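You operate a simulated robot arm through the tools that you are given. There is no shell and no other tool.

You are at the controls of a simulated robot arm. One attempt, no reset.

JOB
Print the loaded board, move it to OUT and lower the frame.
Fine: one stroke, with the frame latched; latch left free at the end; the lamp and the other boards stay.

Only the result counts: the job must be done as asked and must still hold three seconds after the hand-in. Knocking over, shifting, dropping, spilling or breaking anything else fails it.

ROBOT AND FRAMES
A 6-joint arm with a four-finger gripper, fixed in place. Base frame: the origin is on the floor under the middle of its stand, x ahead of it, y to its left, z up. Lengths are in mm, angles in degrees, forces in N, time in s.
It reaches about 1041 mm from its shoulder. Its first joint turns from -166.0 to 166.0 degrees. Payload 3.67 kg.
Tool frame: the origin (TCP) lies between the finger pads and is the grasp point; the fingertips stand 28 mm ahead of it; z points along the fingers, y is the line along which they close. The gripper opens to 112 mm; its body begins 73 mm behind the TCP.
Orientation is told as [roll, pitch, yaw] about the base's x, y, z axes, in that order, counted from this pose: with the fingers straight down and closing along the base's y, the tool's x points along the base's -x, its y along +y and its z along -z.

CONTROLS
- The arm moves only by the tool move_arm. Its argument "deltas" is a list of rows, each a list of 7 numbers: the shift along the tool's x, y, z in mm, then the turn, a rotation vector about the tool's x, y, z in degrees, then the finger opening in mm, from 0 to 112. In form: [[x, y, z, wx, wy, wz, gripper], ...]. A call has 1 to 20 rows; each row is the pose to reach, as a shift and turn from the pose commanded when the call began, along the tool's axes at that moment. A row lasts 0.2 s, in which the tool goes at most 50 mm and 8.6 degrees; a call with a longer step from one row to the next is refused whole, and so is a gripper value outside its range. A pose out of reach is approached as far as the arm can. The call stops where the force on the tool passes 90 N (or 10 N more than at its start, if that is more) or the arm is blocked; 0.2 s more then pass. Each finger travels about 102.5 mm/s and halts on what it meets, pressing with about 42 N; the grip force reading is that of the motor and also rises with nothing between the fingers. The clock runs only during rows and for 0.2 s after the last one: add rows that repeat a pose to give the fingers time. It gives the time, the measured TCP pose, the force on the tool (base axes), the opening and the grip force at its end, in the units of the frame above (readings bear some noise), with the torque about the TCP (base axes, N m) and any sound that the robot's microphone picked up, and new pictures: "pictures" is both (left out), scene, wrist or none.
- Cameras (640 x 400 px; columns grow to the right, rows downward): "scene" is fixed at [404.7, -651, 1696.2]; the picture's right is [1.00, -0.09, 0.00], its down [-0.08, -0.93, -0.36] and it looks along [0.03, 0.36, -0.93] (base axes); focal length 214 px, centre (320, 200). "wrist" rides on the gripper at [60, -18, -104] in the tool frame; the picture's right is [0.29, 0.96, 0.00], its down [-0.80, 0.24, -0.55] and it looks along [-0.53, 0.16, 0.83] (tool axes); focal length 234 px, centre (320, 200). There is no depth. A picture from a camera that has moved, and an enlarged one, comes with that camera's place and axes in the base frame and with its lens. The place of the scene camera against the robot may be out by one fixed shift of up to 18 mm in any direction.
- zoom(camera, box): a new picture of the part [left, top, right, bottom] of that camera's present view, enlarged. It takes no simulated time.
- job_done(): hands the job in; it is judged then, once.

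Places have to be worked out from the pictures, the camera data and where the tool is seen. Open the gripper and draw the arm clear of the work before you hand the job in, unless the task says otherwise.

The tools are called after "Emit:" as name(argument=value, ...) on one line, values as JSON. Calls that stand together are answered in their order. move_arm: Moves the arm, as the interface text tells. Its arguments: {"type":"object","properties":{"deltas":{"type":"array"},"pictures":{"type":"string","enum":["both","scene","wrist","none"]}},"required":["deltas"]} The other tools are called the same way: zoom (camera, box) takes an enlarged picture of a part of a camera's view; job_done () hands the job in.

At the start:

```text
time_s: 0.0
position: [511.8, -353.1, 1376.3]
orientation: [0.0, 0.0, 0.0]
wrist_force: [-0.1, -0.4, -0.5]
torque: [0.0, 0.0, -0.02]
gripper_width: 112.2
finger_force: 0.3
```

scene: 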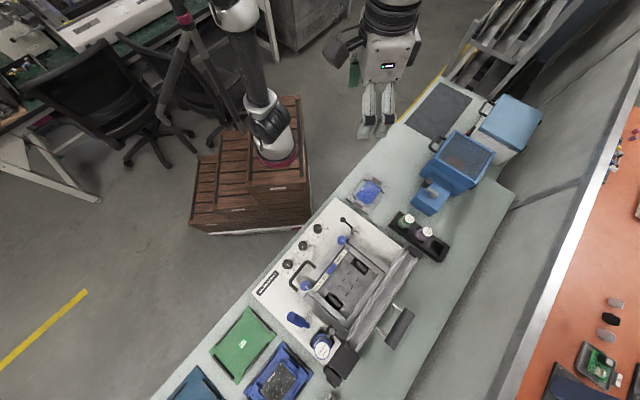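
wrist: 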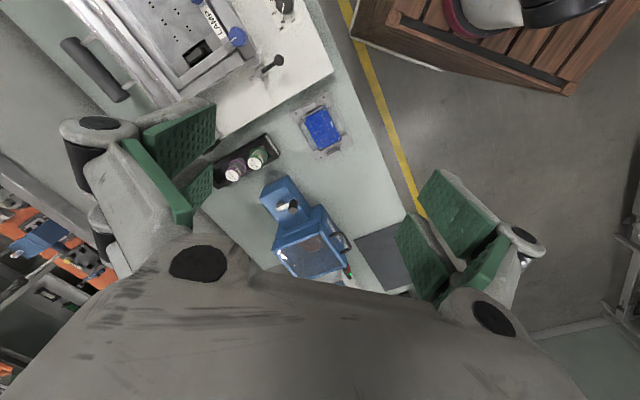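

I start by looking closely at the workbench and the printer in both views.

Emit:
zoom(camera="scene", box=[240, 180, 440, 305])

Emit:
zoom(camera="scene", box=[180, 275, 380, 400])

Emit:
zoom(camera="scene", box=[290, 220, 420, 301])

Emit:
zoom(camera="wrist", box=[20, 0, 340, 200])

```text
3.20 times, centred on (340, 242) of scene
camera zoom: at [404.7, -651.0, 1696.2], right [1.0, -0.09, 0.0], down [-0.08, -0.93, -0.36], along [0.03, 0.36, -0.93], focal length 686 px, centre (256, 64)
```

zoom: 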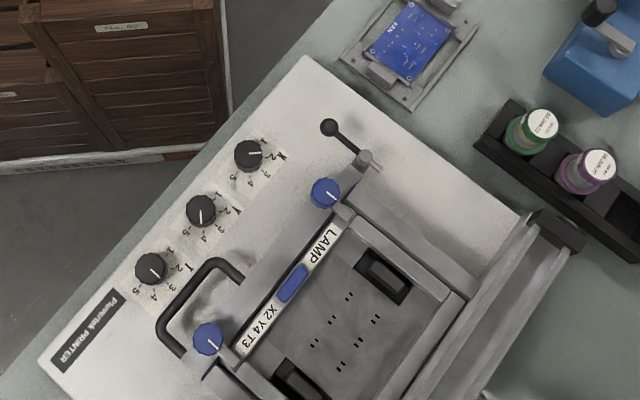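

```text
3.20 times, centred on (280, 338) of scene
camera zoom: at [404.7, -651.0, 1696.2], right [1.0, -0.09, 0.0], down [-0.08, -0.93, -0.36], along [0.03, 0.36, -0.93], focal length 686 px, centre (448, -240)
```

zoom: 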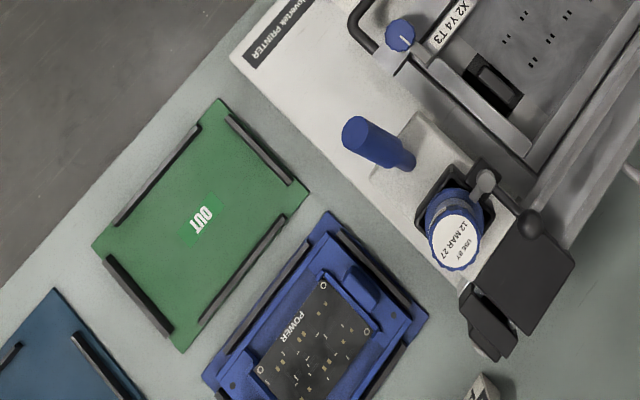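

```text
4.92 times, centred on (355, 260) of scene
camera zoom: at [404.7, -651.0, 1696.2], right [1.0, -0.09, 0.0], down [-0.08, -0.93, -0.36], along [0.03, 0.36, -0.93], focal length 1056 px, centre (148, -98)
```

zoom: 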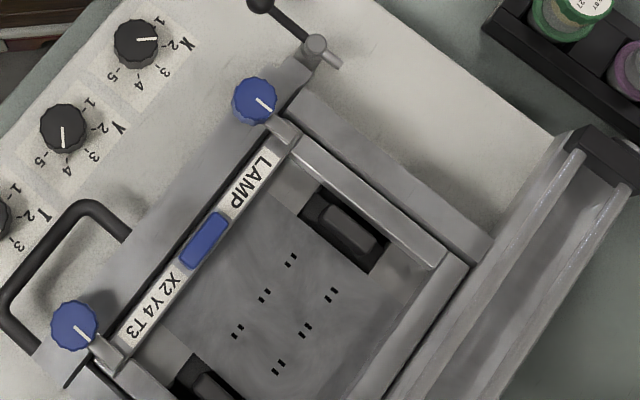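

```text
2.00 times, centred on (180, 100) of wrist
camera zoom: at [452.1, -370.5, 1479.3], right [-0.29, 0.96, 0.0], down [0.8, 0.24, 0.55], along [0.53, 0.16, -0.83], focal length 468 px, centre (600, 400)
```

zoom: 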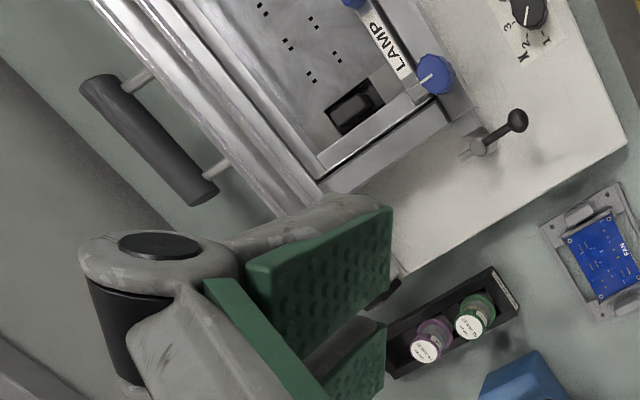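

The printer sits on the bench at about z≈930, turned roughly 45° to the base frame. I move the arm above it and turn the tool to match, so the wrist camera can see it closely.

Emit:
move_arm(deltas=[[14, -30, 15, 0, 0, 7.8, 112], [28, -60, 30, 0, 0, 15.6, 112], [42, -90, 45, 0, 0, 23.4, 112], [56, -120, 60, 0, 0, 31.2, 112], [70, -150, 75, 0, 0, 39, 112], [84, -180, 90, 0, 0, 46.6, 112]])

```text
time_s: 1.4
position: [428.5, -532.5, 1286.2]
orientation: [0.0, 0.0, -46.7]
wrist_force: [0.2, 0.1, 0.5]
torque: [-0.07, -0.02, 0.03]
gripper_width: 112.0
finger_force: 0.1
camera wrist: at [374.6, -501.1, 1389.8], right [0.5, 0.87, 0.0], down [0.72, -0.42, 0.55], along [0.48, -0.28, -0.83], focal length 234 px, centre (320, 200)
```

scene: 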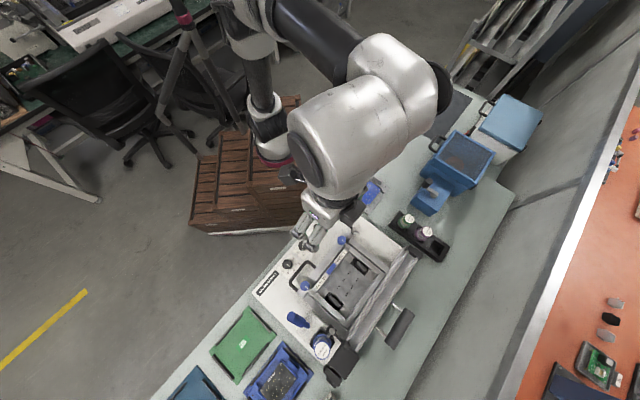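
wrist: 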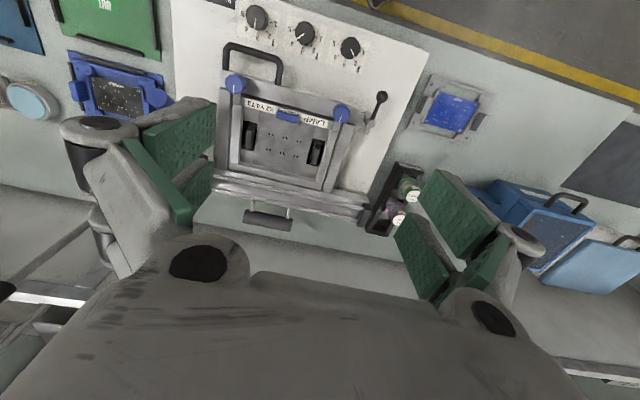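

The machine is now squarely in the wrist view. I zoom in on the knobs, frame, latch and boards.

Emit:
zoom(camera="wrist", box=[160, 0, 440, 175])

Emit:
zoom(camera="wrist", box=[200, 60, 400, 240])

Emit:
zoom(camera="wrist", box=[0, 0, 200, 125])

Emit:
zoom(camera="wrist", box=[360, 60, 640, 300])

```text
2.29 times, centred on (300, 88) of wrist
camera zoom: at [374.6, -501.1, 1389.8], right [0.5, 0.87, 0.0], down [0.72, -0.42, 0.55], along [0.48, -0.28, -0.83], focal length 535 px, centre (366, 457)
```

zoom: 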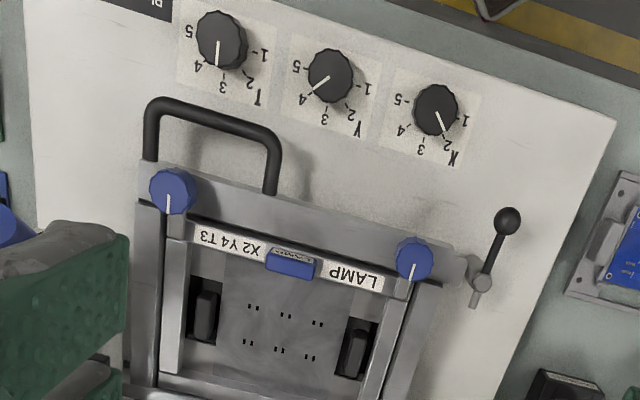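

```text
2.22 times, centred on (300, 150) of wrist
camera zoom: at [374.6, -501.1, 1389.8], right [0.5, 0.87, 0.0], down [0.72, -0.42, 0.55], along [0.48, -0.28, -0.83], focal length 520 px, centre (364, 311)
```

zoom: 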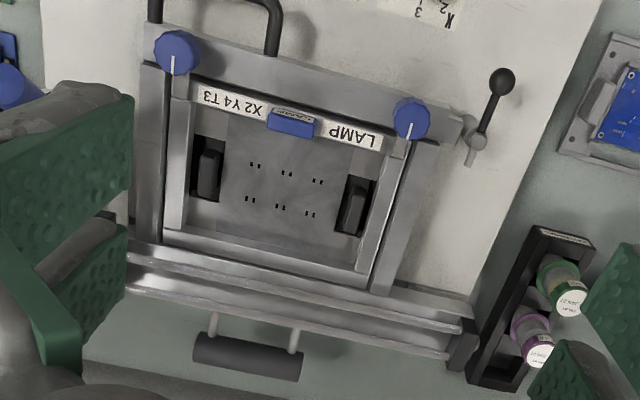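

```text
3.20 times, centred on (100, 62) of wrist
camera zoom: at [374.6, -501.1, 1389.8], right [0.5, 0.87, 0.0], down [0.72, -0.42, 0.55], along [0.48, -0.28, -0.83], focal length 749 px, centre (1024, 640)
```

zoom: 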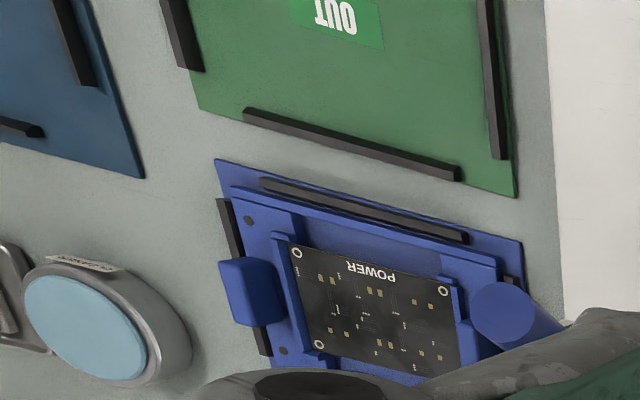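

```text
1.67 times, centred on (500, 180) of wrist
camera zoom: at [374.6, -501.1, 1389.8], right [0.5, 0.87, 0.0], down [0.72, -0.42, 0.55], along [0.48, -0.28, -0.83], focal length 390 px, centre (20, 233)
```

zoom: 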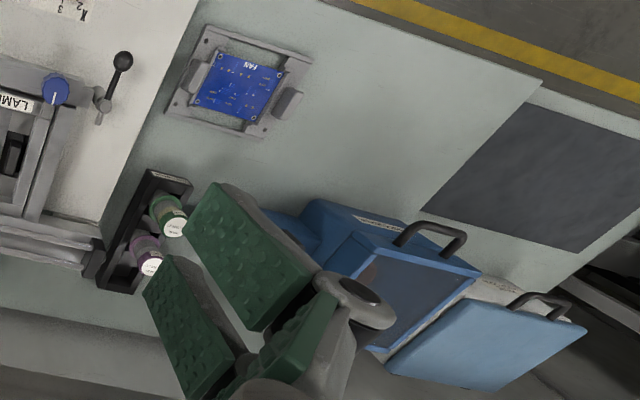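

X, Y and T seem to match the stencil label "LAMP X2 Y4 T3", and a bench magnifier lamp stands beyond the POWER tray. I move along the bench to see the machine's left end, the jar, the black plates and the OUT tray.

Emit:
move_arm(deltas=[[-9, -37, 20, 0, 0, 0, 112], [-18, -73, 40, 0, 0, 0, 112], [-27, -110, 60, 0, 0, 0, 112], [-36, -147, 80, 0, 0, 0, 112], [-44, -184, 100, 0, 0, 0, 112], [-53, -220, 120, 0, 0, 0, 112], [-62, -257, 140, 0, 0, 0, 112]])

```text
time_s: 3.0
position: [284.8, -755.4, 1146.3]
orientation: [-0.2, -0.1, -46.6]
wrist_force: [0.6, 0.1, 0.9]
torque: [-0.09, 0.0, 0.02]
gripper_width: 112.0
finger_force: 0.1
camera wrist: at [230.1, -722.9, 1249.6], right [0.5, 0.87, 0.0], down [0.72, -0.41, 0.55], along [0.48, -0.28, -0.83], focal length 234 px, centre (320, 200)
```

scene: 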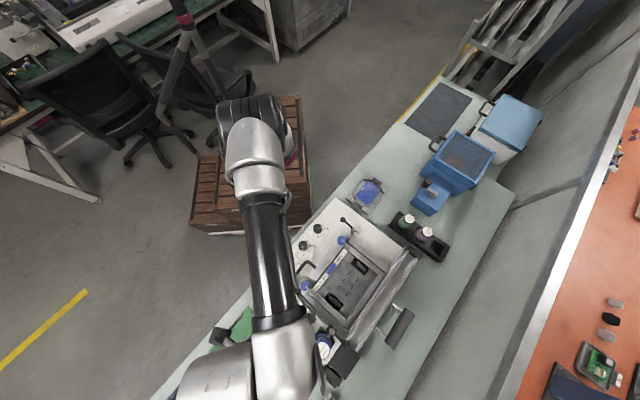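
wrist: 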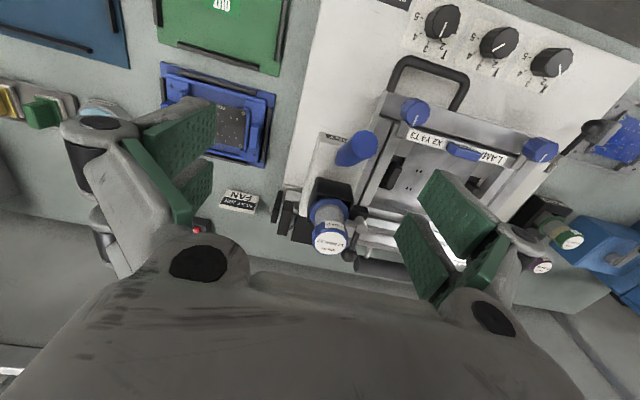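

Emit:
zoom(camera="wrist", box=[210, 60, 450, 280])

Emit:
zoom(camera="wrist", box=[380, 0, 600, 140])

Emit:
zoom(camera="wrist", box=[0, 0, 300, 190])

Emit:
zoom(camera="wrist", box=[200, 160, 300, 240])

```text
1.82 times, centred on (330, 170) of wrist
camera zoom: at [230.1, -722.9, 1249.6], right [0.5, 0.87, 0.0], down [0.72, -0.41, 0.55], along [0.48, -0.28, -0.83], focal length 426 px, centre (302, 254)
```

zoom: 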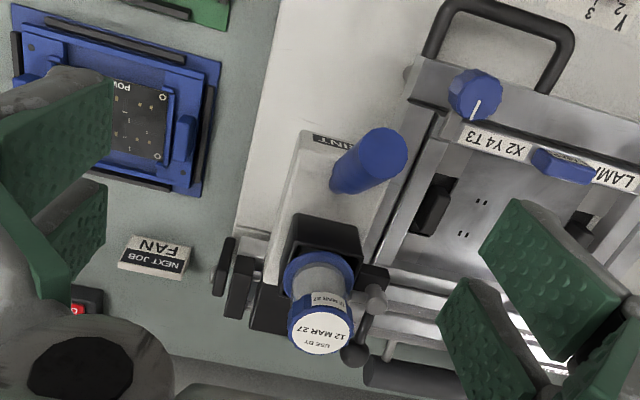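

```text
2.86 times, centred on (490, 70) of wrist
camera zoom: at [230.1, -722.9, 1249.6], right [0.5, 0.87, 0.0], down [0.72, -0.41, 0.55], along [0.48, -0.28, -0.83], focal length 669 px, centre (-166, 571)
```

zoom: 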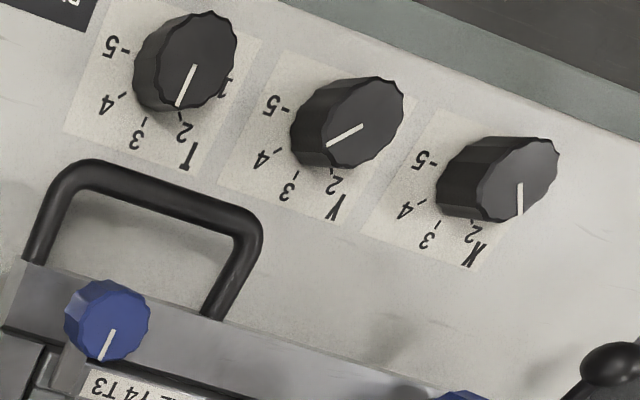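

```text
2.11 times, centred on (150, 95) of wrist
camera zoom: at [230.1, -722.9, 1249.6], right [0.5, 0.87, 0.0], down [0.72, -0.41, 0.55], along [0.48, -0.28, -0.83], focal length 493 px, centre (678, 421)
```

zoom: 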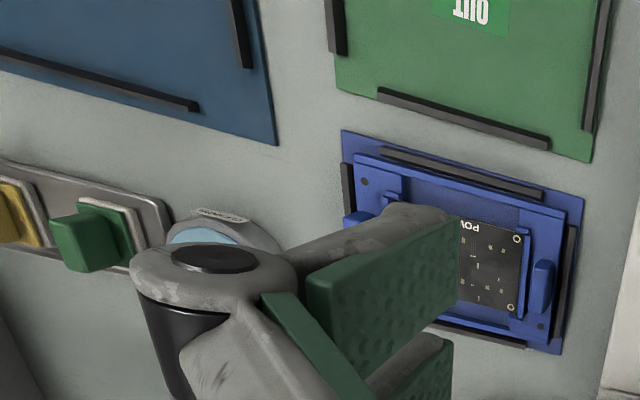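

```text
5.00 times, centred on (250, 200) of wrist
camera zoom: at [230.1, -722.9, 1249.6], right [0.5, 0.87, 0.0], down [0.72, -0.41, 0.55], along [0.48, -0.28, -0.83], focal length 1171 px, centre (670, 200)
```

zoom: 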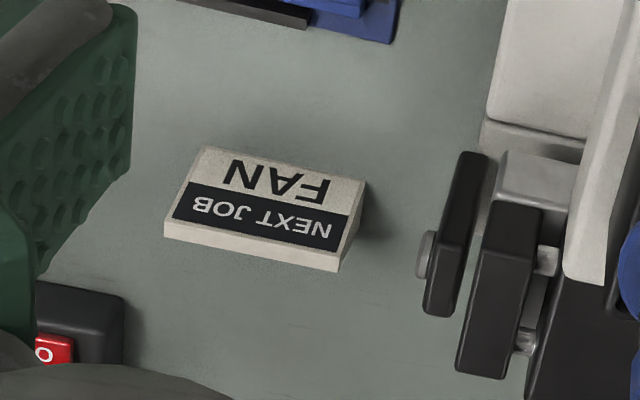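

The left unit is labelled "PRINT" and carries a blue lever and a jar; there is also a red "O" switch and a "NEXT JOB FAN" sign. I zoom harder on these details.

Emit:
zoom(camera="wrist", box=[280, 120, 400, 195])

Emit:
zoom(camera="wrist", box=[270, 180, 390, 275])

Emit:
zoom(camera="wrist", box=[350, 90, 450, 200])

Emit:
zoom(camera="wrist", box=[0, 60, 140, 130])

Emit:
zoom(camera="scene", box=[320, 230, 420, 330])

```text
5.33 times, centred on (340, 158) of wrist
camera zoom: at [230.1, -722.9, 1249.6], right [0.5, 0.87, 0.0], down [0.72, -0.41, 0.55], along [0.48, -0.28, -0.83], focal length 1249 px, centre (213, 427)
```

zoom: 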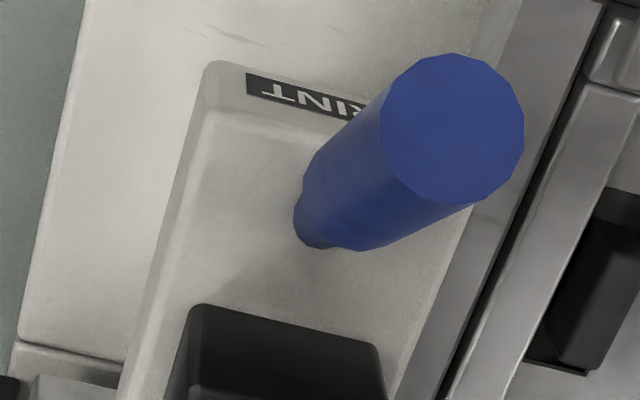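

```text
4.21 times, centred on (330, 228) of wrist
camera zoom: at [230.1, -722.9, 1249.6], right [0.5, 0.87, 0.0], down [0.72, -0.41, 0.55], along [0.48, -0.28, -0.83], focal length 986 px, centre (278, 84)
```

zoom: 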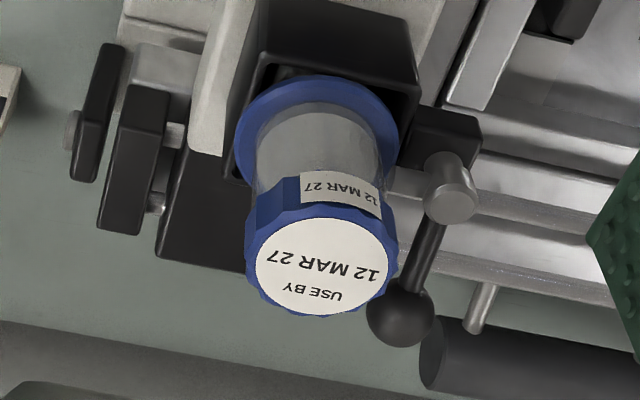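

```text
3.64 times, centred on (400, 145) of wrist
camera zoom: at [230.1, -722.9, 1249.6], right [0.5, 0.87, 0.0], down [0.72, -0.41, 0.55], along [0.48, -0.28, -0.83], focal length 852 px, centre (29, 400)
```

zoom: 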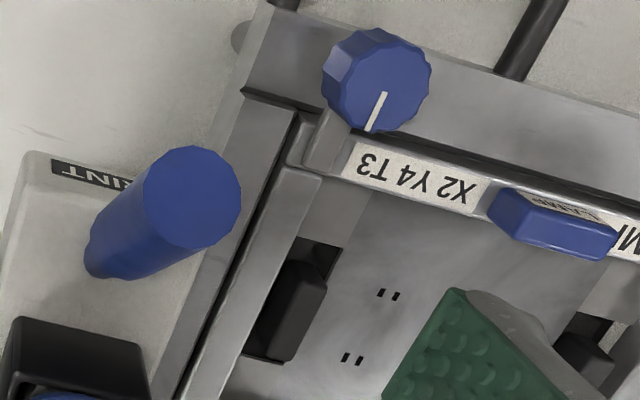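

```text
4.57 times, centred on (70, 95) of wrist
camera zoom: at [230.1, -722.9, 1249.6], right [0.5, 0.87, 0.0], down [0.72, -0.41, 0.55], along [0.48, -0.28, -0.83], focal length 1070 px, centre (1463, 680)
```

zoom: 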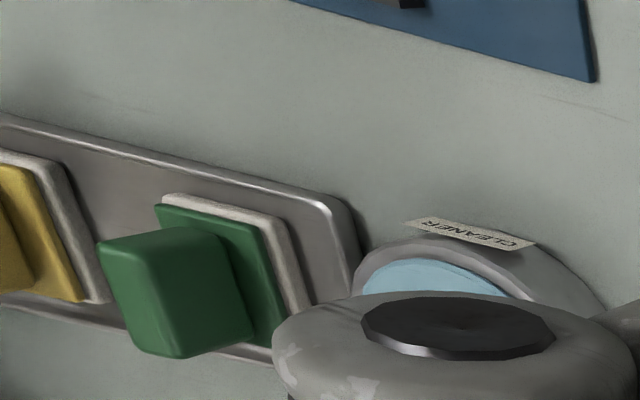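

```text
4.00 times, centred on (370, 280) of scene
camera zoom: at [404.7, -651.0, 1696.2], right [1.0, -0.09, 0.0], down [-0.08, -0.93, -0.36], along [0.03, 0.36, -0.93], focal length 858 px, centre (120, -120)
```

zoom: 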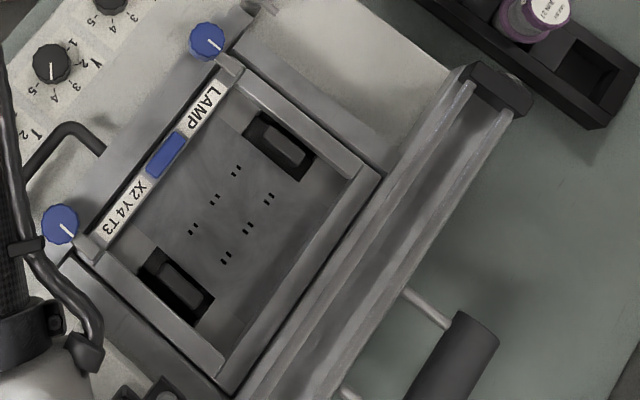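

The left unit looks like a squeegee head riding on the two rear rails (blue handle, paste jar), and the ball lever at the right front looks like the frame latch. I move over to the right side to inspect the latch closely.

Emit:
move_arm(deltas=[[16, 39, 5, 0, 0, 0, 112], [33, 79, 10, 0, 0, 0, 112], [50, 118, 15, 0, 0, 0, 112], [66, 157, 20, 0, 0, 0, 112], [82, 197, 26, 0, 0, 0, 112], [99, 236, 31, 0, 0, 0, 112], [115, 275, 36, 0, 0, 0, 112], [132, 315, 41, 0, 0, 0, 112], [148, 354, 46, 0, 0, 0, 112]], pictures="wrist")

Emit:
zoom(camera="wrist", box=[200, 0, 440, 150])

Emit:
zoom(camera="wrist", box=[220, 100, 420, 260])

```text
time_s: 5.0
position: [438.2, -405.0, 1101.6]
orientation: [0.1, -0.1, -46.7]
wrist_force: [0.3, -1.0, -0.3]
torque: [0.03, -0.01, 0.0]
gripper_width: 112.0
finger_force: 0.0
camera wrist: at [382.7, -372.6, 1204.0], right [0.5, 0.87, 0.0], down [0.72, -0.42, 0.55], along [0.48, -0.28, -0.83], focal length 234 px, centre (320, 200)
```

wrist: 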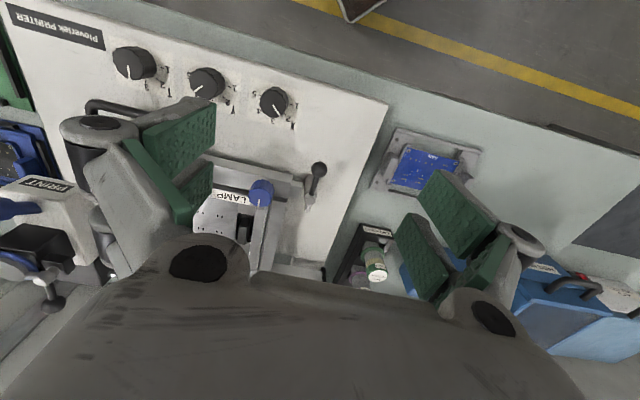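

```text
2.67 times, centred on (320, 75) of wrist
camera zoom: at [382.7, -372.6, 1204.0], right [0.5, 0.87, 0.0], down [0.72, -0.42, 0.55], along [0.48, -0.28, -0.83], focal length 624 px, centre (320, 533)
```

zoom: 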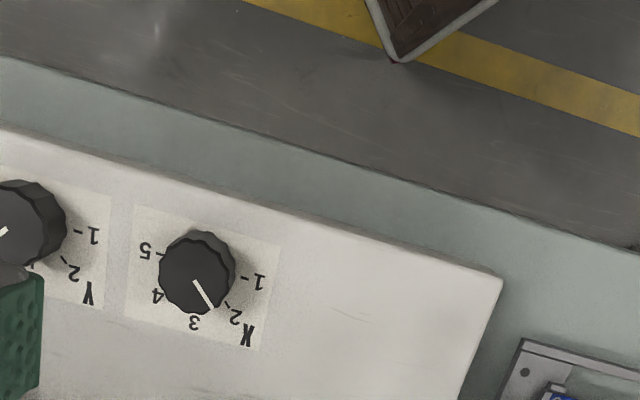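

```text
2.50 times, centred on (320, 180) of wrist
camera zoom: at [382.7, -372.6, 1204.0], right [0.5, 0.87, 0.0], down [0.72, -0.42, 0.55], along [0.48, -0.28, -0.83], focal length 585 px, centre (320, 250)
```

zoom: 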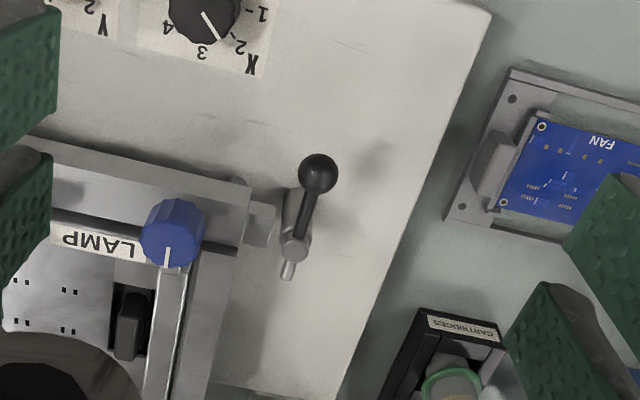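

Emit:
zoom(camera="wrist", box=[280, 140, 350, 220])

Emit:
zoom(camera="wrist", box=[60, 10, 220, 110])

Emit:
zoom(camera="scene", box=[320, 200, 380, 260])

Emit:
zoom(camera="wrist", box=[0, 160, 120, 260])

```text
5.00 times, centred on (315, 180) of wrist
camera zoom: at [382.7, -372.6, 1204.0], right [0.5, 0.87, 0.0], down [0.72, -0.42, 0.55], along [0.48, -0.28, -0.83], focal length 1171 px, centre (345, 300)
```

zoom: 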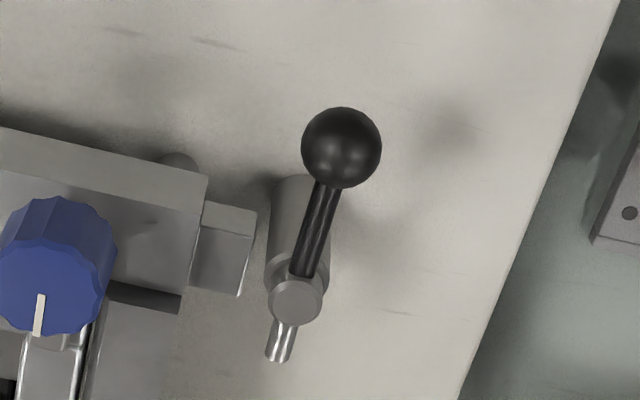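

```text
4.00 times, centred on (140, 60) of wrist
camera zoom: at [382.7, -372.6, 1204.0], right [0.5, 0.87, 0.0], down [0.72, -0.42, 0.55], along [0.48, -0.28, -0.83], focal length 937 px, centre (1040, 760)
```

zoom: 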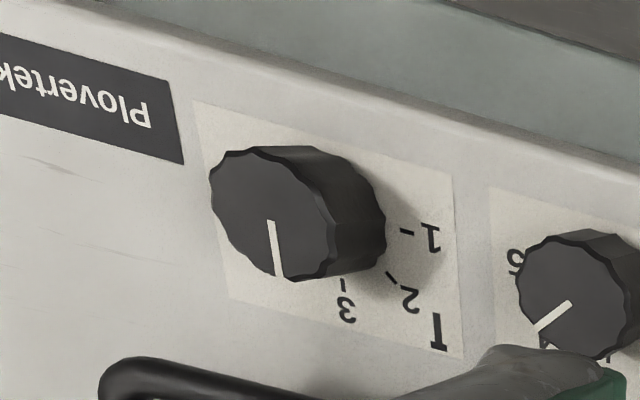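

```text
6.67 times, centred on (350, 230) of scene
camera zoom: at [404.7, -651.0, 1696.2], right [1.0, -0.09, 0.0], down [-0.08, -0.93, -0.36], along [0.03, 0.36, -0.93], focal length 1430 px, centre (120, 0)
```

zoom: 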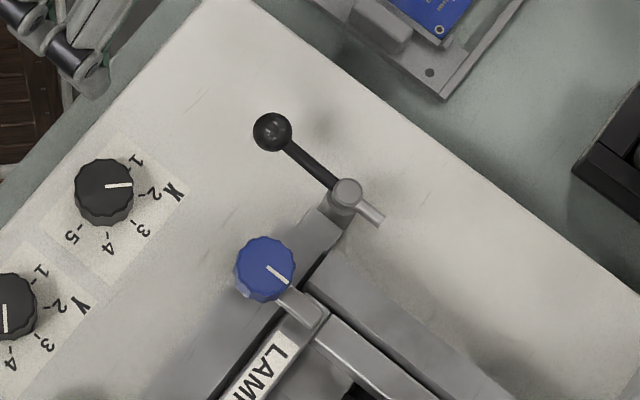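

```text
4.00 times, centred on (60, 210) of wrist
camera zoom: at [382.7, -372.6, 1204.0], right [0.5, 0.87, 0.0], down [0.72, -0.42, 0.55], along [0.48, -0.28, -0.83], focal length 937 px, centre (1360, 160)
```

zoom: 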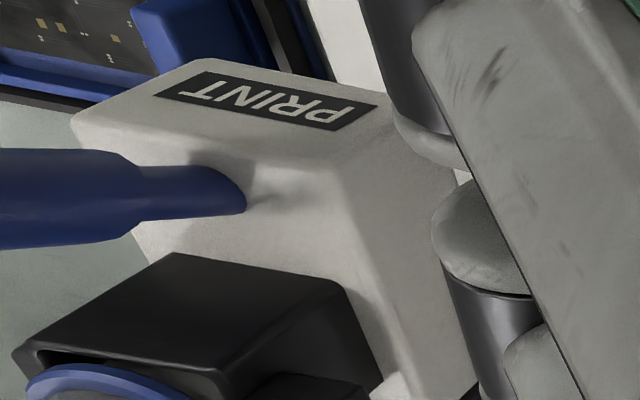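

The latch is a vertical post with a pin opposite the ball; the pin points away from the frame's ear now, so the frame is unlatched. I look at the surrounding objects on the right, too.

Emit:
zoom(camera="wrist", box=[500, 220, 640, 320])

Emit:
zoom(camera="scene", box=[380, 80, 560, 270])

Emit:
zoom(camera="wrist", box=[320, 110, 500, 230])

Emit:
zoom(camera="scene", box=[140, 330, 380, 400])

```text
4.00 times, centred on (570, 270) of wrist
camera zoom: at [382.7, -372.6, 1204.0], right [0.5, 0.87, 0.0], down [0.72, -0.42, 0.55], along [0.48, -0.28, -0.83], focal length 937 px, centre (-680, -80)
```

zoom: 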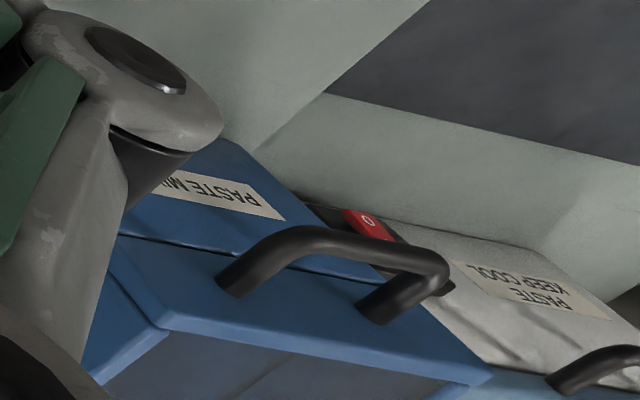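

```text
2.11 times, centred on (470, 175) of scene
camera zoom: at [404.7, -651.0, 1696.2], right [1.0, -0.09, 0.0], down [-0.08, -0.93, -0.36], along [0.03, 0.36, -0.93], focal length 452 px, centre (4, 253)
```

zoom: 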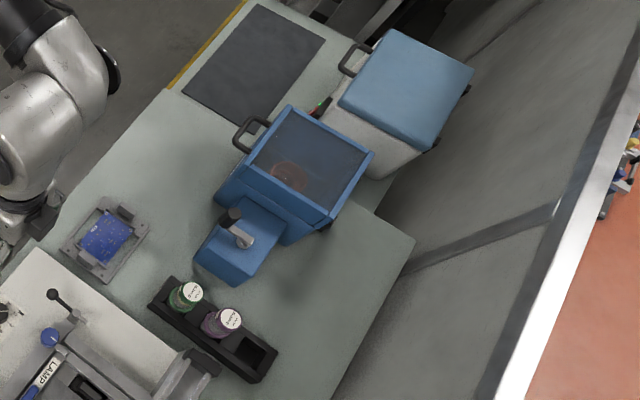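

```text
3.33 times, centred on (410, 170) of wrist
camera zoom: at [382.7, -372.6, 1204.0], right [0.5, 0.87, 0.0], down [0.72, -0.42, 0.55], along [0.48, -0.28, -0.83], focal length 781 px, centre (20, 300)
```

zoom: 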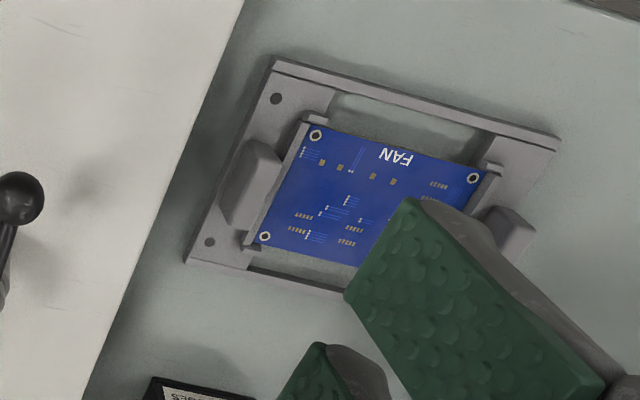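

```text
2.67 times, centred on (260, 365) of scene
camera zoom: at [404.7, -651.0, 1696.2], right [1.0, -0.09, 0.0], down [-0.08, -0.93, -0.36], along [0.03, 0.36, -0.93], focal length 572 px, centre (480, -240)
```

zoom: 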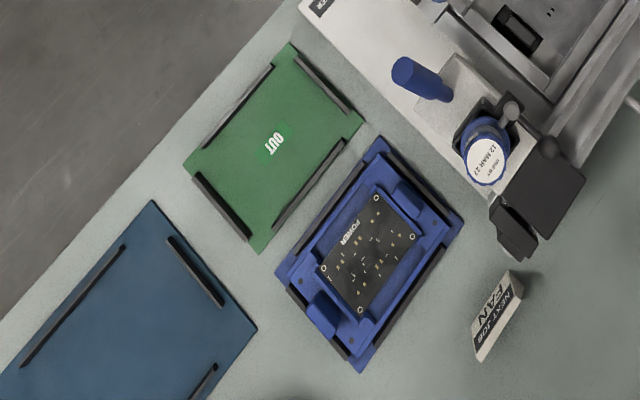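

The other objects (FAN carrier, cartridges, paste mixer and cooler) stay put. Before acting I look toward the far left end of the bench to find the lamp and any other obstacles.

Emit:
move_arm(deltas=[[-8.6, -34, -15, 0, 0, 7, 112], [-17.2, -68, -30, 0, 0, 14, 112], [-25.8, -102, -45, 0, 0, 21, 112], [-34.4, -136, -60, 0, 0, 28, 112], [-43, -170, -75, 0, 0, 35, 112], [-51.6, -204, -90, 0, 0, 42, 112], [-60.2, -238, -105, 0, 0, 49, 112], [-68.8, -272, -120, 0, 0, 56, 112], [-77.4, -306, -135, 0, 0, 63, 112], [-86, -340, -149, 0, 0, 70, 112]], pictures="wrist")

Emit:
zoom(camera="wrist", box=[200, 0, 480, 200])

Emit:
zoom(camera="wrist", box=[200, 120, 420, 270])

```text
time_s: 7.2
position: [251.4, -700.3, 1249.1]
orientation: [0.0, 0.1, -116.7]
wrist_force: [1.1, 0.8, 1.2]
torque: [-0.05, 0.03, 0.0]
gripper_width: 112.0
finger_force: 0.0
camera wrist: at [262.2, -637.6, 1352.5], right [0.98, -0.17, 0.0], down [-0.14, -0.82, 0.55], along [-0.1, -0.55, -0.83], focal length 234 px, centre (320, 200)
```

wrist: 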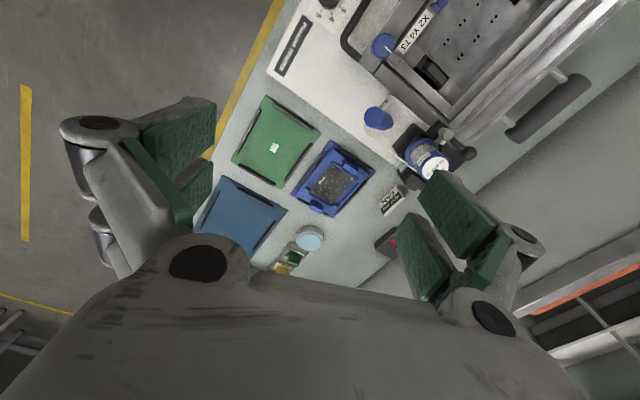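

```text
2.00 times, centred on (340, 100) of wrist
camera zoom: at [262.2, -637.6, 1352.5], right [0.98, -0.17, 0.0], down [-0.14, -0.82, 0.55], along [-0.1, -0.55, -0.83], focal length 468 px, centre (280, 400)
```

zoom: 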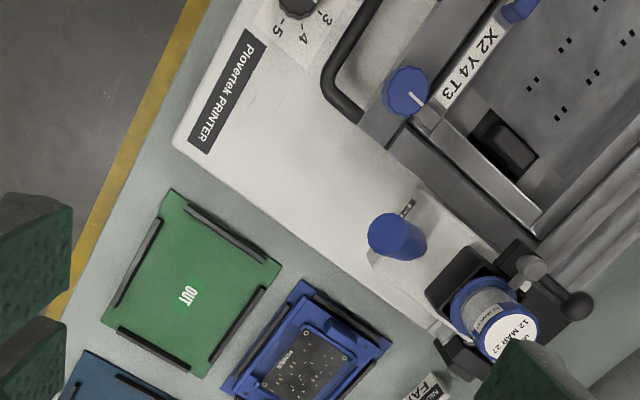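

```text
2.67 times, centred on (310, 195) of wrist
camera zoom: at [262.2, -637.6, 1352.5], right [0.98, -0.17, 0.0], down [-0.14, -0.82, 0.55], along [-0.1, -0.55, -0.83], focal length 624 px, centre (347, 213)
```

zoom: 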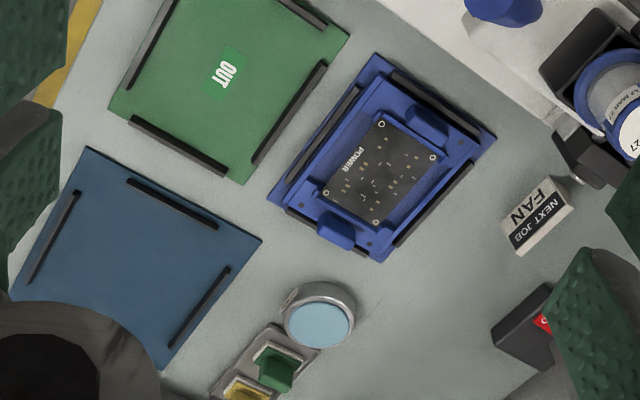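

I see the OUT mat, an empty blue mat, POWER on its carrier, the cleaner pad and a stencil rack. I shift sideways to see the box with the red switch and anything near it.

Emit:
move_arm(deltas=[[0, 44, 0, 0, 0, 0, 112], [0, 88, 0, 0, 0, 0, 112], [0, 132, 0, 0, 0, 0, 112]], pictures="wrist")

Emit:
zoom(camera="wrist", box=[200, 120, 420, 270])

Emit:
zoom(camera="wrist", box=[260, 0, 540, 175])

```text
time_s: 8.0
position: [363.6, -750.2, 1246.9]
orientation: [-0.1, 0.0, -116.7]
wrist_force: [-0.9, 0.8, 0.8]
torque: [-0.03, -0.09, 0.01]
gripper_width: 111.8
finger_force: 0.1
out of reach, approached as far as the arm can: row 3
camera wrist: at [374.5, -688.7, 1350.0], right [0.98, -0.17, 0.0], down [-0.14, -0.82, 0.55], along [-0.1, -0.55, -0.83], focal length 234 px, centre (320, 200)
```

wrist: 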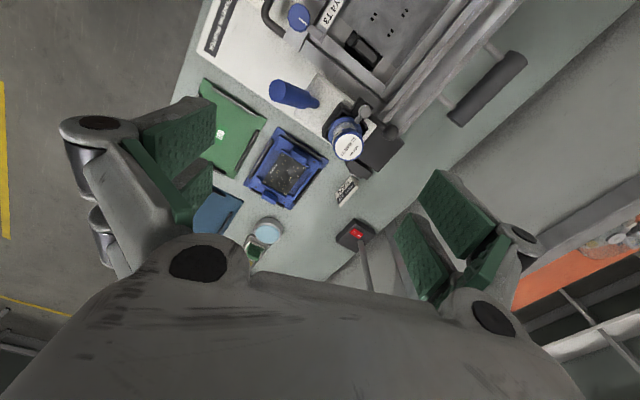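

```text
2.67 times, centred on (310, 195) of wrist
camera zoom: at [374.5, -688.7, 1350.0], right [0.98, -0.17, 0.0], down [-0.14, -0.82, 0.55], along [-0.1, -0.55, -0.83], focal length 624 px, centre (347, 213)
```

zoom: 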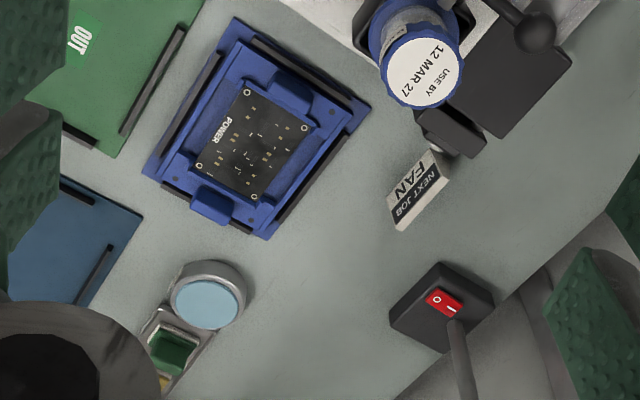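

```text
2.29 times, centred on (400, 88) of wrist
camera zoom: at [374.5, -688.7, 1350.0], right [0.98, -0.17, 0.0], down [-0.14, -0.82, 0.55], along [-0.1, -0.55, -0.83], focal length 535 px, centre (137, 457)
```

zoom: 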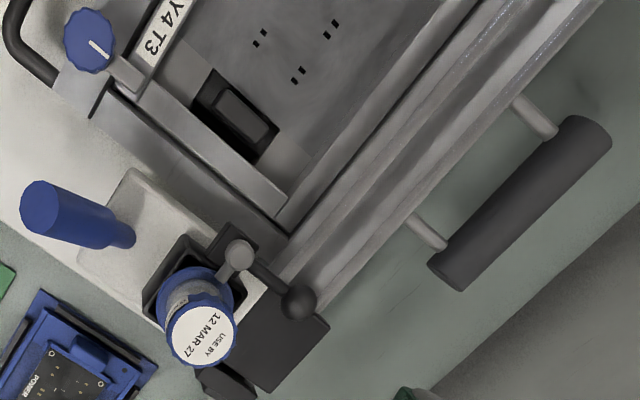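

The red switch box has a vertical pole, so it is the base of the bench lamp, at about (393,-1154). I need to know where its head is, so I draw back and tilt the camera toward it.

Emit:
move_arm(deltas=[[40, -20, 0, 0, 0, 0, 112], [80, -40, 0, 0, -8, 0, 112], [110, -60, 0, 0, -16, 0, 112], [140, -80, 0, 0, -24, 0, 112], [150, -100, 0, 0, -32, 0, 112], [160, -100, 0, 0, -40, 0, 112]], pictures="both")

```text
time_s: 9.4
position: [348.6, -565.4, 1245.7]
orientation: [0.0, -40.0, -116.7]
wrist_force: [-0.5, -0.7, 0.4]
torque: [0.04, 0.0, -0.01]
gripper_width: 112.1
finger_force: 0.0
camera wrist: at [383.4, -455.0, 1285.5], right [0.95, -0.23, -0.18], down [0.1, -0.33, 0.94], along [-0.28, -0.91, -0.3], focal length 234 px, centre (320, 200)
```

scene: 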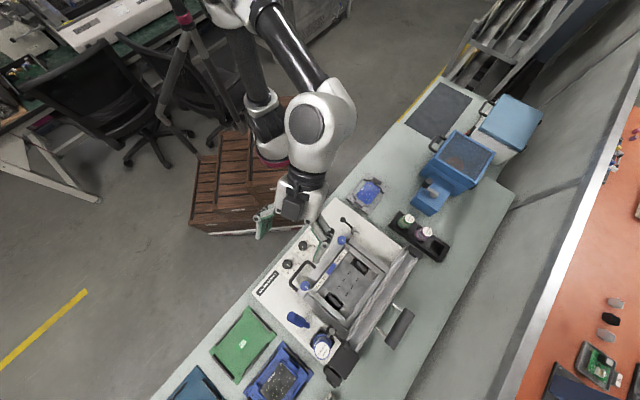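
wrist: 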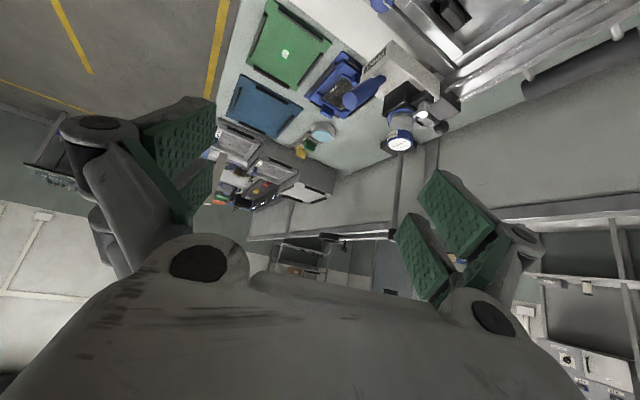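

Emit:
zoom(camera="wrist", box=[220, 100, 460, 300])

Emit:
zoom(camera="wrist", box=[340, 30, 460, 160])

Emit:
zoom(camera="scene", box=[290, 200, 420, 400])

```text
2.00 times, centred on (340, 200) of wrist
camera zoom: at [383.4, -455.0, 1285.5], right [0.95, -0.23, -0.18], down [0.1, -0.33, 0.94], along [-0.28, -0.91, -0.3], focal length 468 px, centre (280, 200)
```

zoom: 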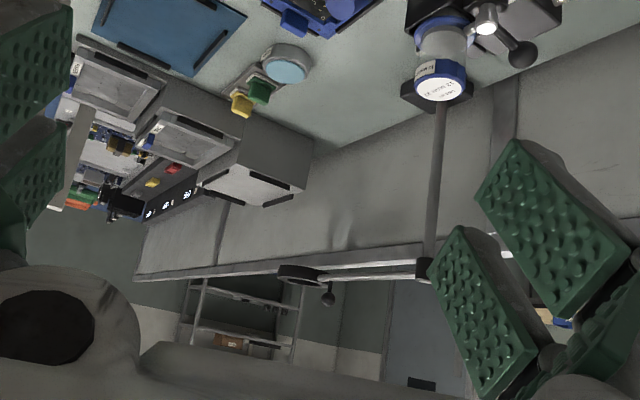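

```text
3.08 times, centred on (400, 95) of wrist
camera zoom: at [383.4, -455.0, 1285.5], right [0.95, -0.23, -0.18], down [0.1, -0.33, 0.94], along [-0.28, -0.91, -0.3], focal length 720 px, centre (74, 523)
```

zoom: 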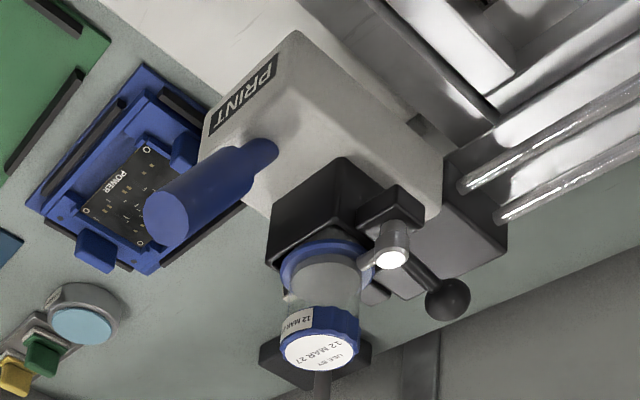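

```text
2.00 times, centred on (355, 300) of scene
camera zoom: at [404.7, -651.0, 1696.2], right [1.0, -0.09, 0.0], down [-0.08, -0.93, -0.36], along [0.03, 0.36, -0.93], focal length 429 px, centre (250, 0)
```

zoom: 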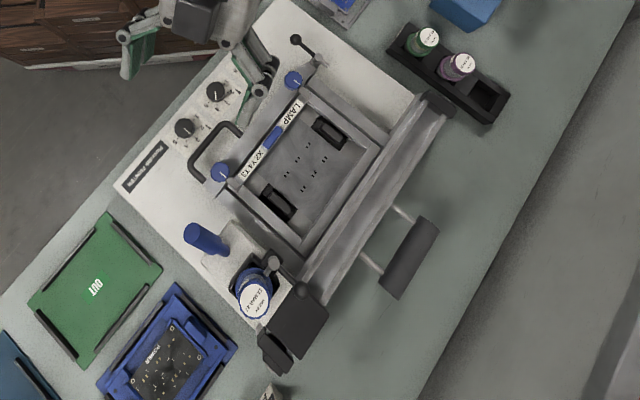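

The lamp stands on a pole at about (393,-1154) with its head at x≈200, y≈-1100 or further back, which is well clear of my work. I level the tool again, then go above the latch.

Emit:
move_arm(deltas=[[0, 0, 0, 0, 8, 0, 112], [0, 0, 0, 0, 16, 0, 112], [0, 0, 0, 0, 24, 0, 112], [0, 0, 0, 0, 32, 0, 112], [0, 0, 0, 0, 40, 0, 112]], pictures="none")

Emit:
move_arm(deltas=[[19.8, 9.4, 15, 0, 0, -7.8, 100], [39.6, 18.8, 30, 0, 0, -15.6, 80], [59.4, 28.2, 50, 0, 0, -23.4, 60], [79.2, 37.6, 70, 0, 0, -31.2, 40], [99, 47, 90, 0, 0, -39, 30], [118.8, 56.4, 110, 0, 0, -46.8, 30], [138.6, 65.8, 130, 0, 0, -54.6, 30], [158.4, 75.2, 150, 0, 0, -62.4, 30], [178, 84.4, 165, 0, 0, -70, 30], [178, 84.4, 165, 0, 0, -70, 30]], pictures="both")

Emit:
zoom(camera="wrist", box=[180, 40, 460, 240])

```text
time_s: 10.6
position: [350.4, -563.3, 1247.6]
orientation: [0.0, 0.2, -116.5]
wrist_force: [0.1, 0.9, 0.1]
torque: [-0.07, 0.0, -0.02]
gripper_width: 111.8
finger_force: 0.0
```

```text
time_s: 12.8
position: [505.5, -442.8, 1080.8]
orientation: [0.0, 0.0, -46.5]
wrist_force: [-0.4, -0.3, -0.7]
torque: [-0.01, 0.0, 0.01]
gripper_width: 29.9
finger_force: 0.0
camera wrist: at [450.9, -411.4, 1183.6], right [0.5, 0.87, 0.0], down [0.72, -0.41, 0.55], along [0.48, -0.28, -0.83], focal length 234 px, centre (320, 200)
```

scene: 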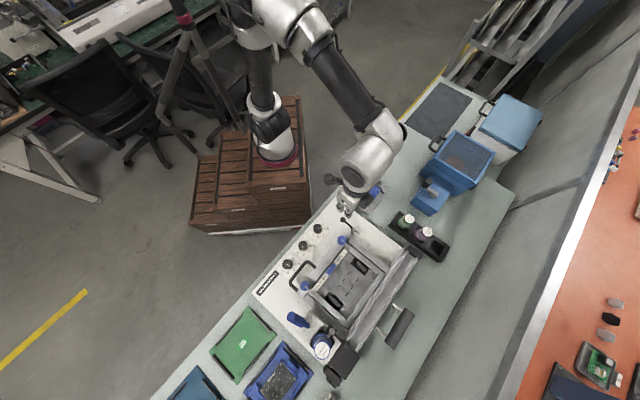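
wrist: 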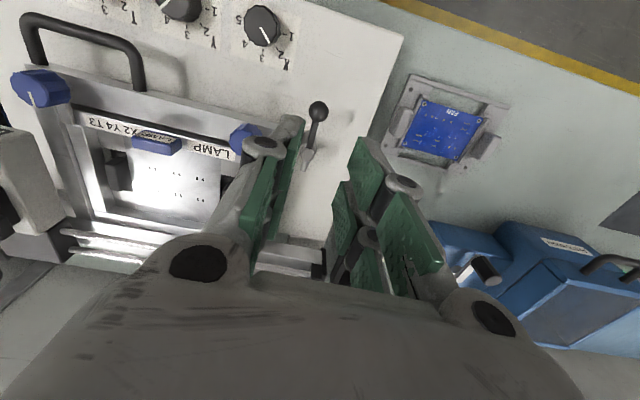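

```text
2.00 times, centred on (320, 140) of wrist
camera zoom: at [450.9, -411.4, 1183.6], right [0.5, 0.87, 0.0], down [0.72, -0.41, 0.55], along [0.48, -0.28, -0.83], focal length 468 px, centre (320, 320)
```

zoom: 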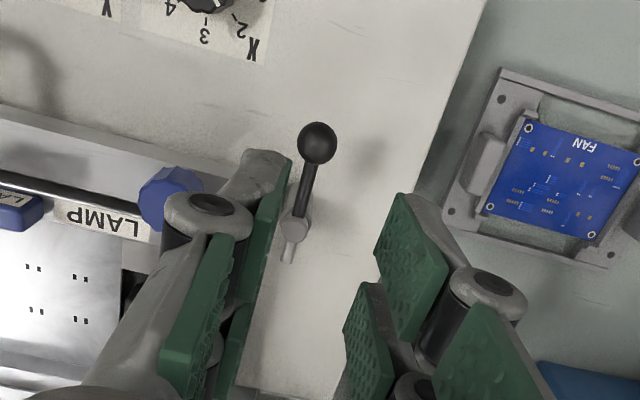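

The jaws act like parallel pads about 47 mm wide. I put the latch ball at about (501.5,-443,922) and its post at about (534,-477); I descend to just above the ball to check the alignment.

Emit:
move_arm(deltas=[[3, -1, 35, 0, 0, 0, 50], [6, -2, 70, 0, 0, 0, 50], [8.6, -3, 105, 0, 0, 0, 50]], pictures="wrist")

Emit:
zoom(camera="wrist", box=[220, 80, 420, 220])

```text
time_s: 13.6
position: [496.5, -438.7, 974.9]
orientation: [0.0, 0.0, -46.6]
wrist_force: [0.0, -0.1, 0.3]
torque: [-0.01, 0.02, 0.02]
gripper_width: 49.9
finger_force: 0.0
camera wrist: at [442.7, -406.8, 1078.3], right [0.5, 0.87, 0.0], down [0.72, -0.41, 0.55], along [0.48, -0.28, -0.83], focal length 234 px, centre (320, 200)
```

wrist: 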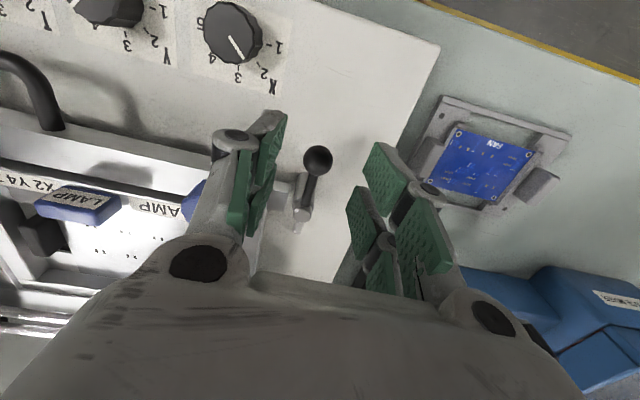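

```text
2.86 times, centred on (320, 150) of wrist
camera zoom: at [442.7, -406.8, 1078.3], right [0.5, 0.87, 0.0], down [0.72, -0.41, 0.55], along [0.48, -0.28, -0.83], focal length 669 px, centre (320, 343)
```

zoom: 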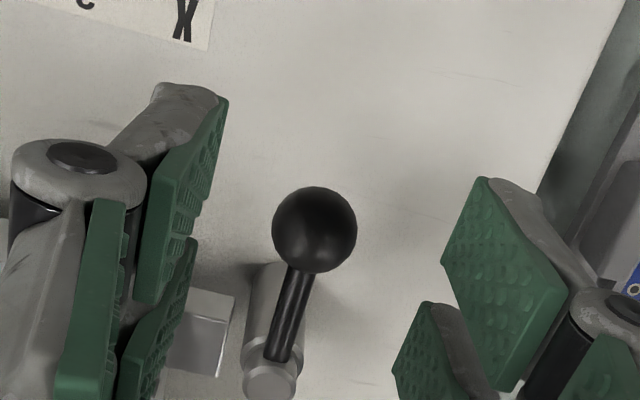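

The ball sits between the jaws as planned, about 1 mm off centre. I lower around it and close the jaws to find its exact width.

Emit:
move_arm(deltas=[[0, 1, 22, 0, 0, 0, 50], [0, 1, 43, 0, 0, 0, 50], [0, 1, 43, 0, 0, 0, 30], [0, 1, 43, 0, 0, 0, 22], [0, 1, 43, 0, 0, 0, 16], [0, 1, 43, 0, 0, 0, 16]], pictures="wrist")

Emit:
zoom(camera="wrist", box=[220, 80, 420, 220])

```text
time_s: 15.0
position: [498.4, -438.0, 930.8]
orientation: [0.0, 0.0, -46.6]
wrist_force: [9.1, 7.3, -5.9]
torque: [-0.02, -0.16, 0.19]
gripper_width: 20.2
finger_force: 45.5
camera wrist: at [443.1, -406.8, 1034.4], right [0.5, 0.87, 0.0], down [0.72, -0.41, 0.55], along [0.48, -0.28, -0.83], focal length 234 px, centre (320, 200)
```

wrist: 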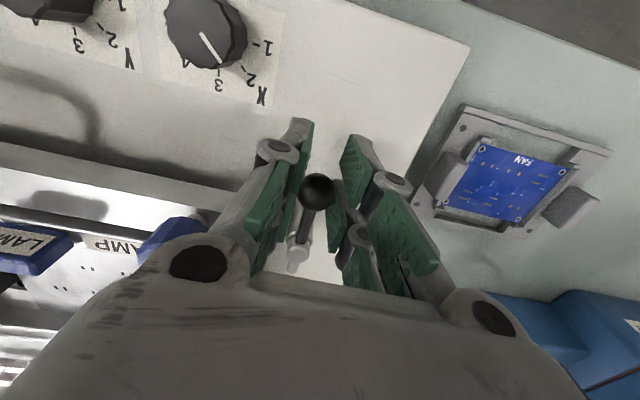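

```text
2.86 times, centred on (320, 150) of wrist
camera zoom: at [443.1, -406.8, 1034.4], right [0.5, 0.87, 0.0], down [0.72, -0.41, 0.55], along [0.48, -0.28, -0.83], focal length 669 px, centre (320, 343)
```

zoom: 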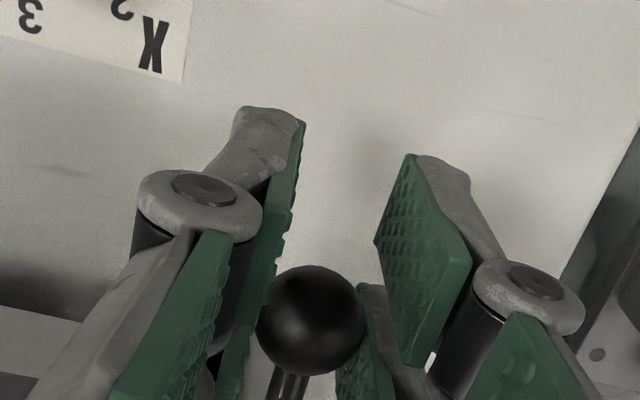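

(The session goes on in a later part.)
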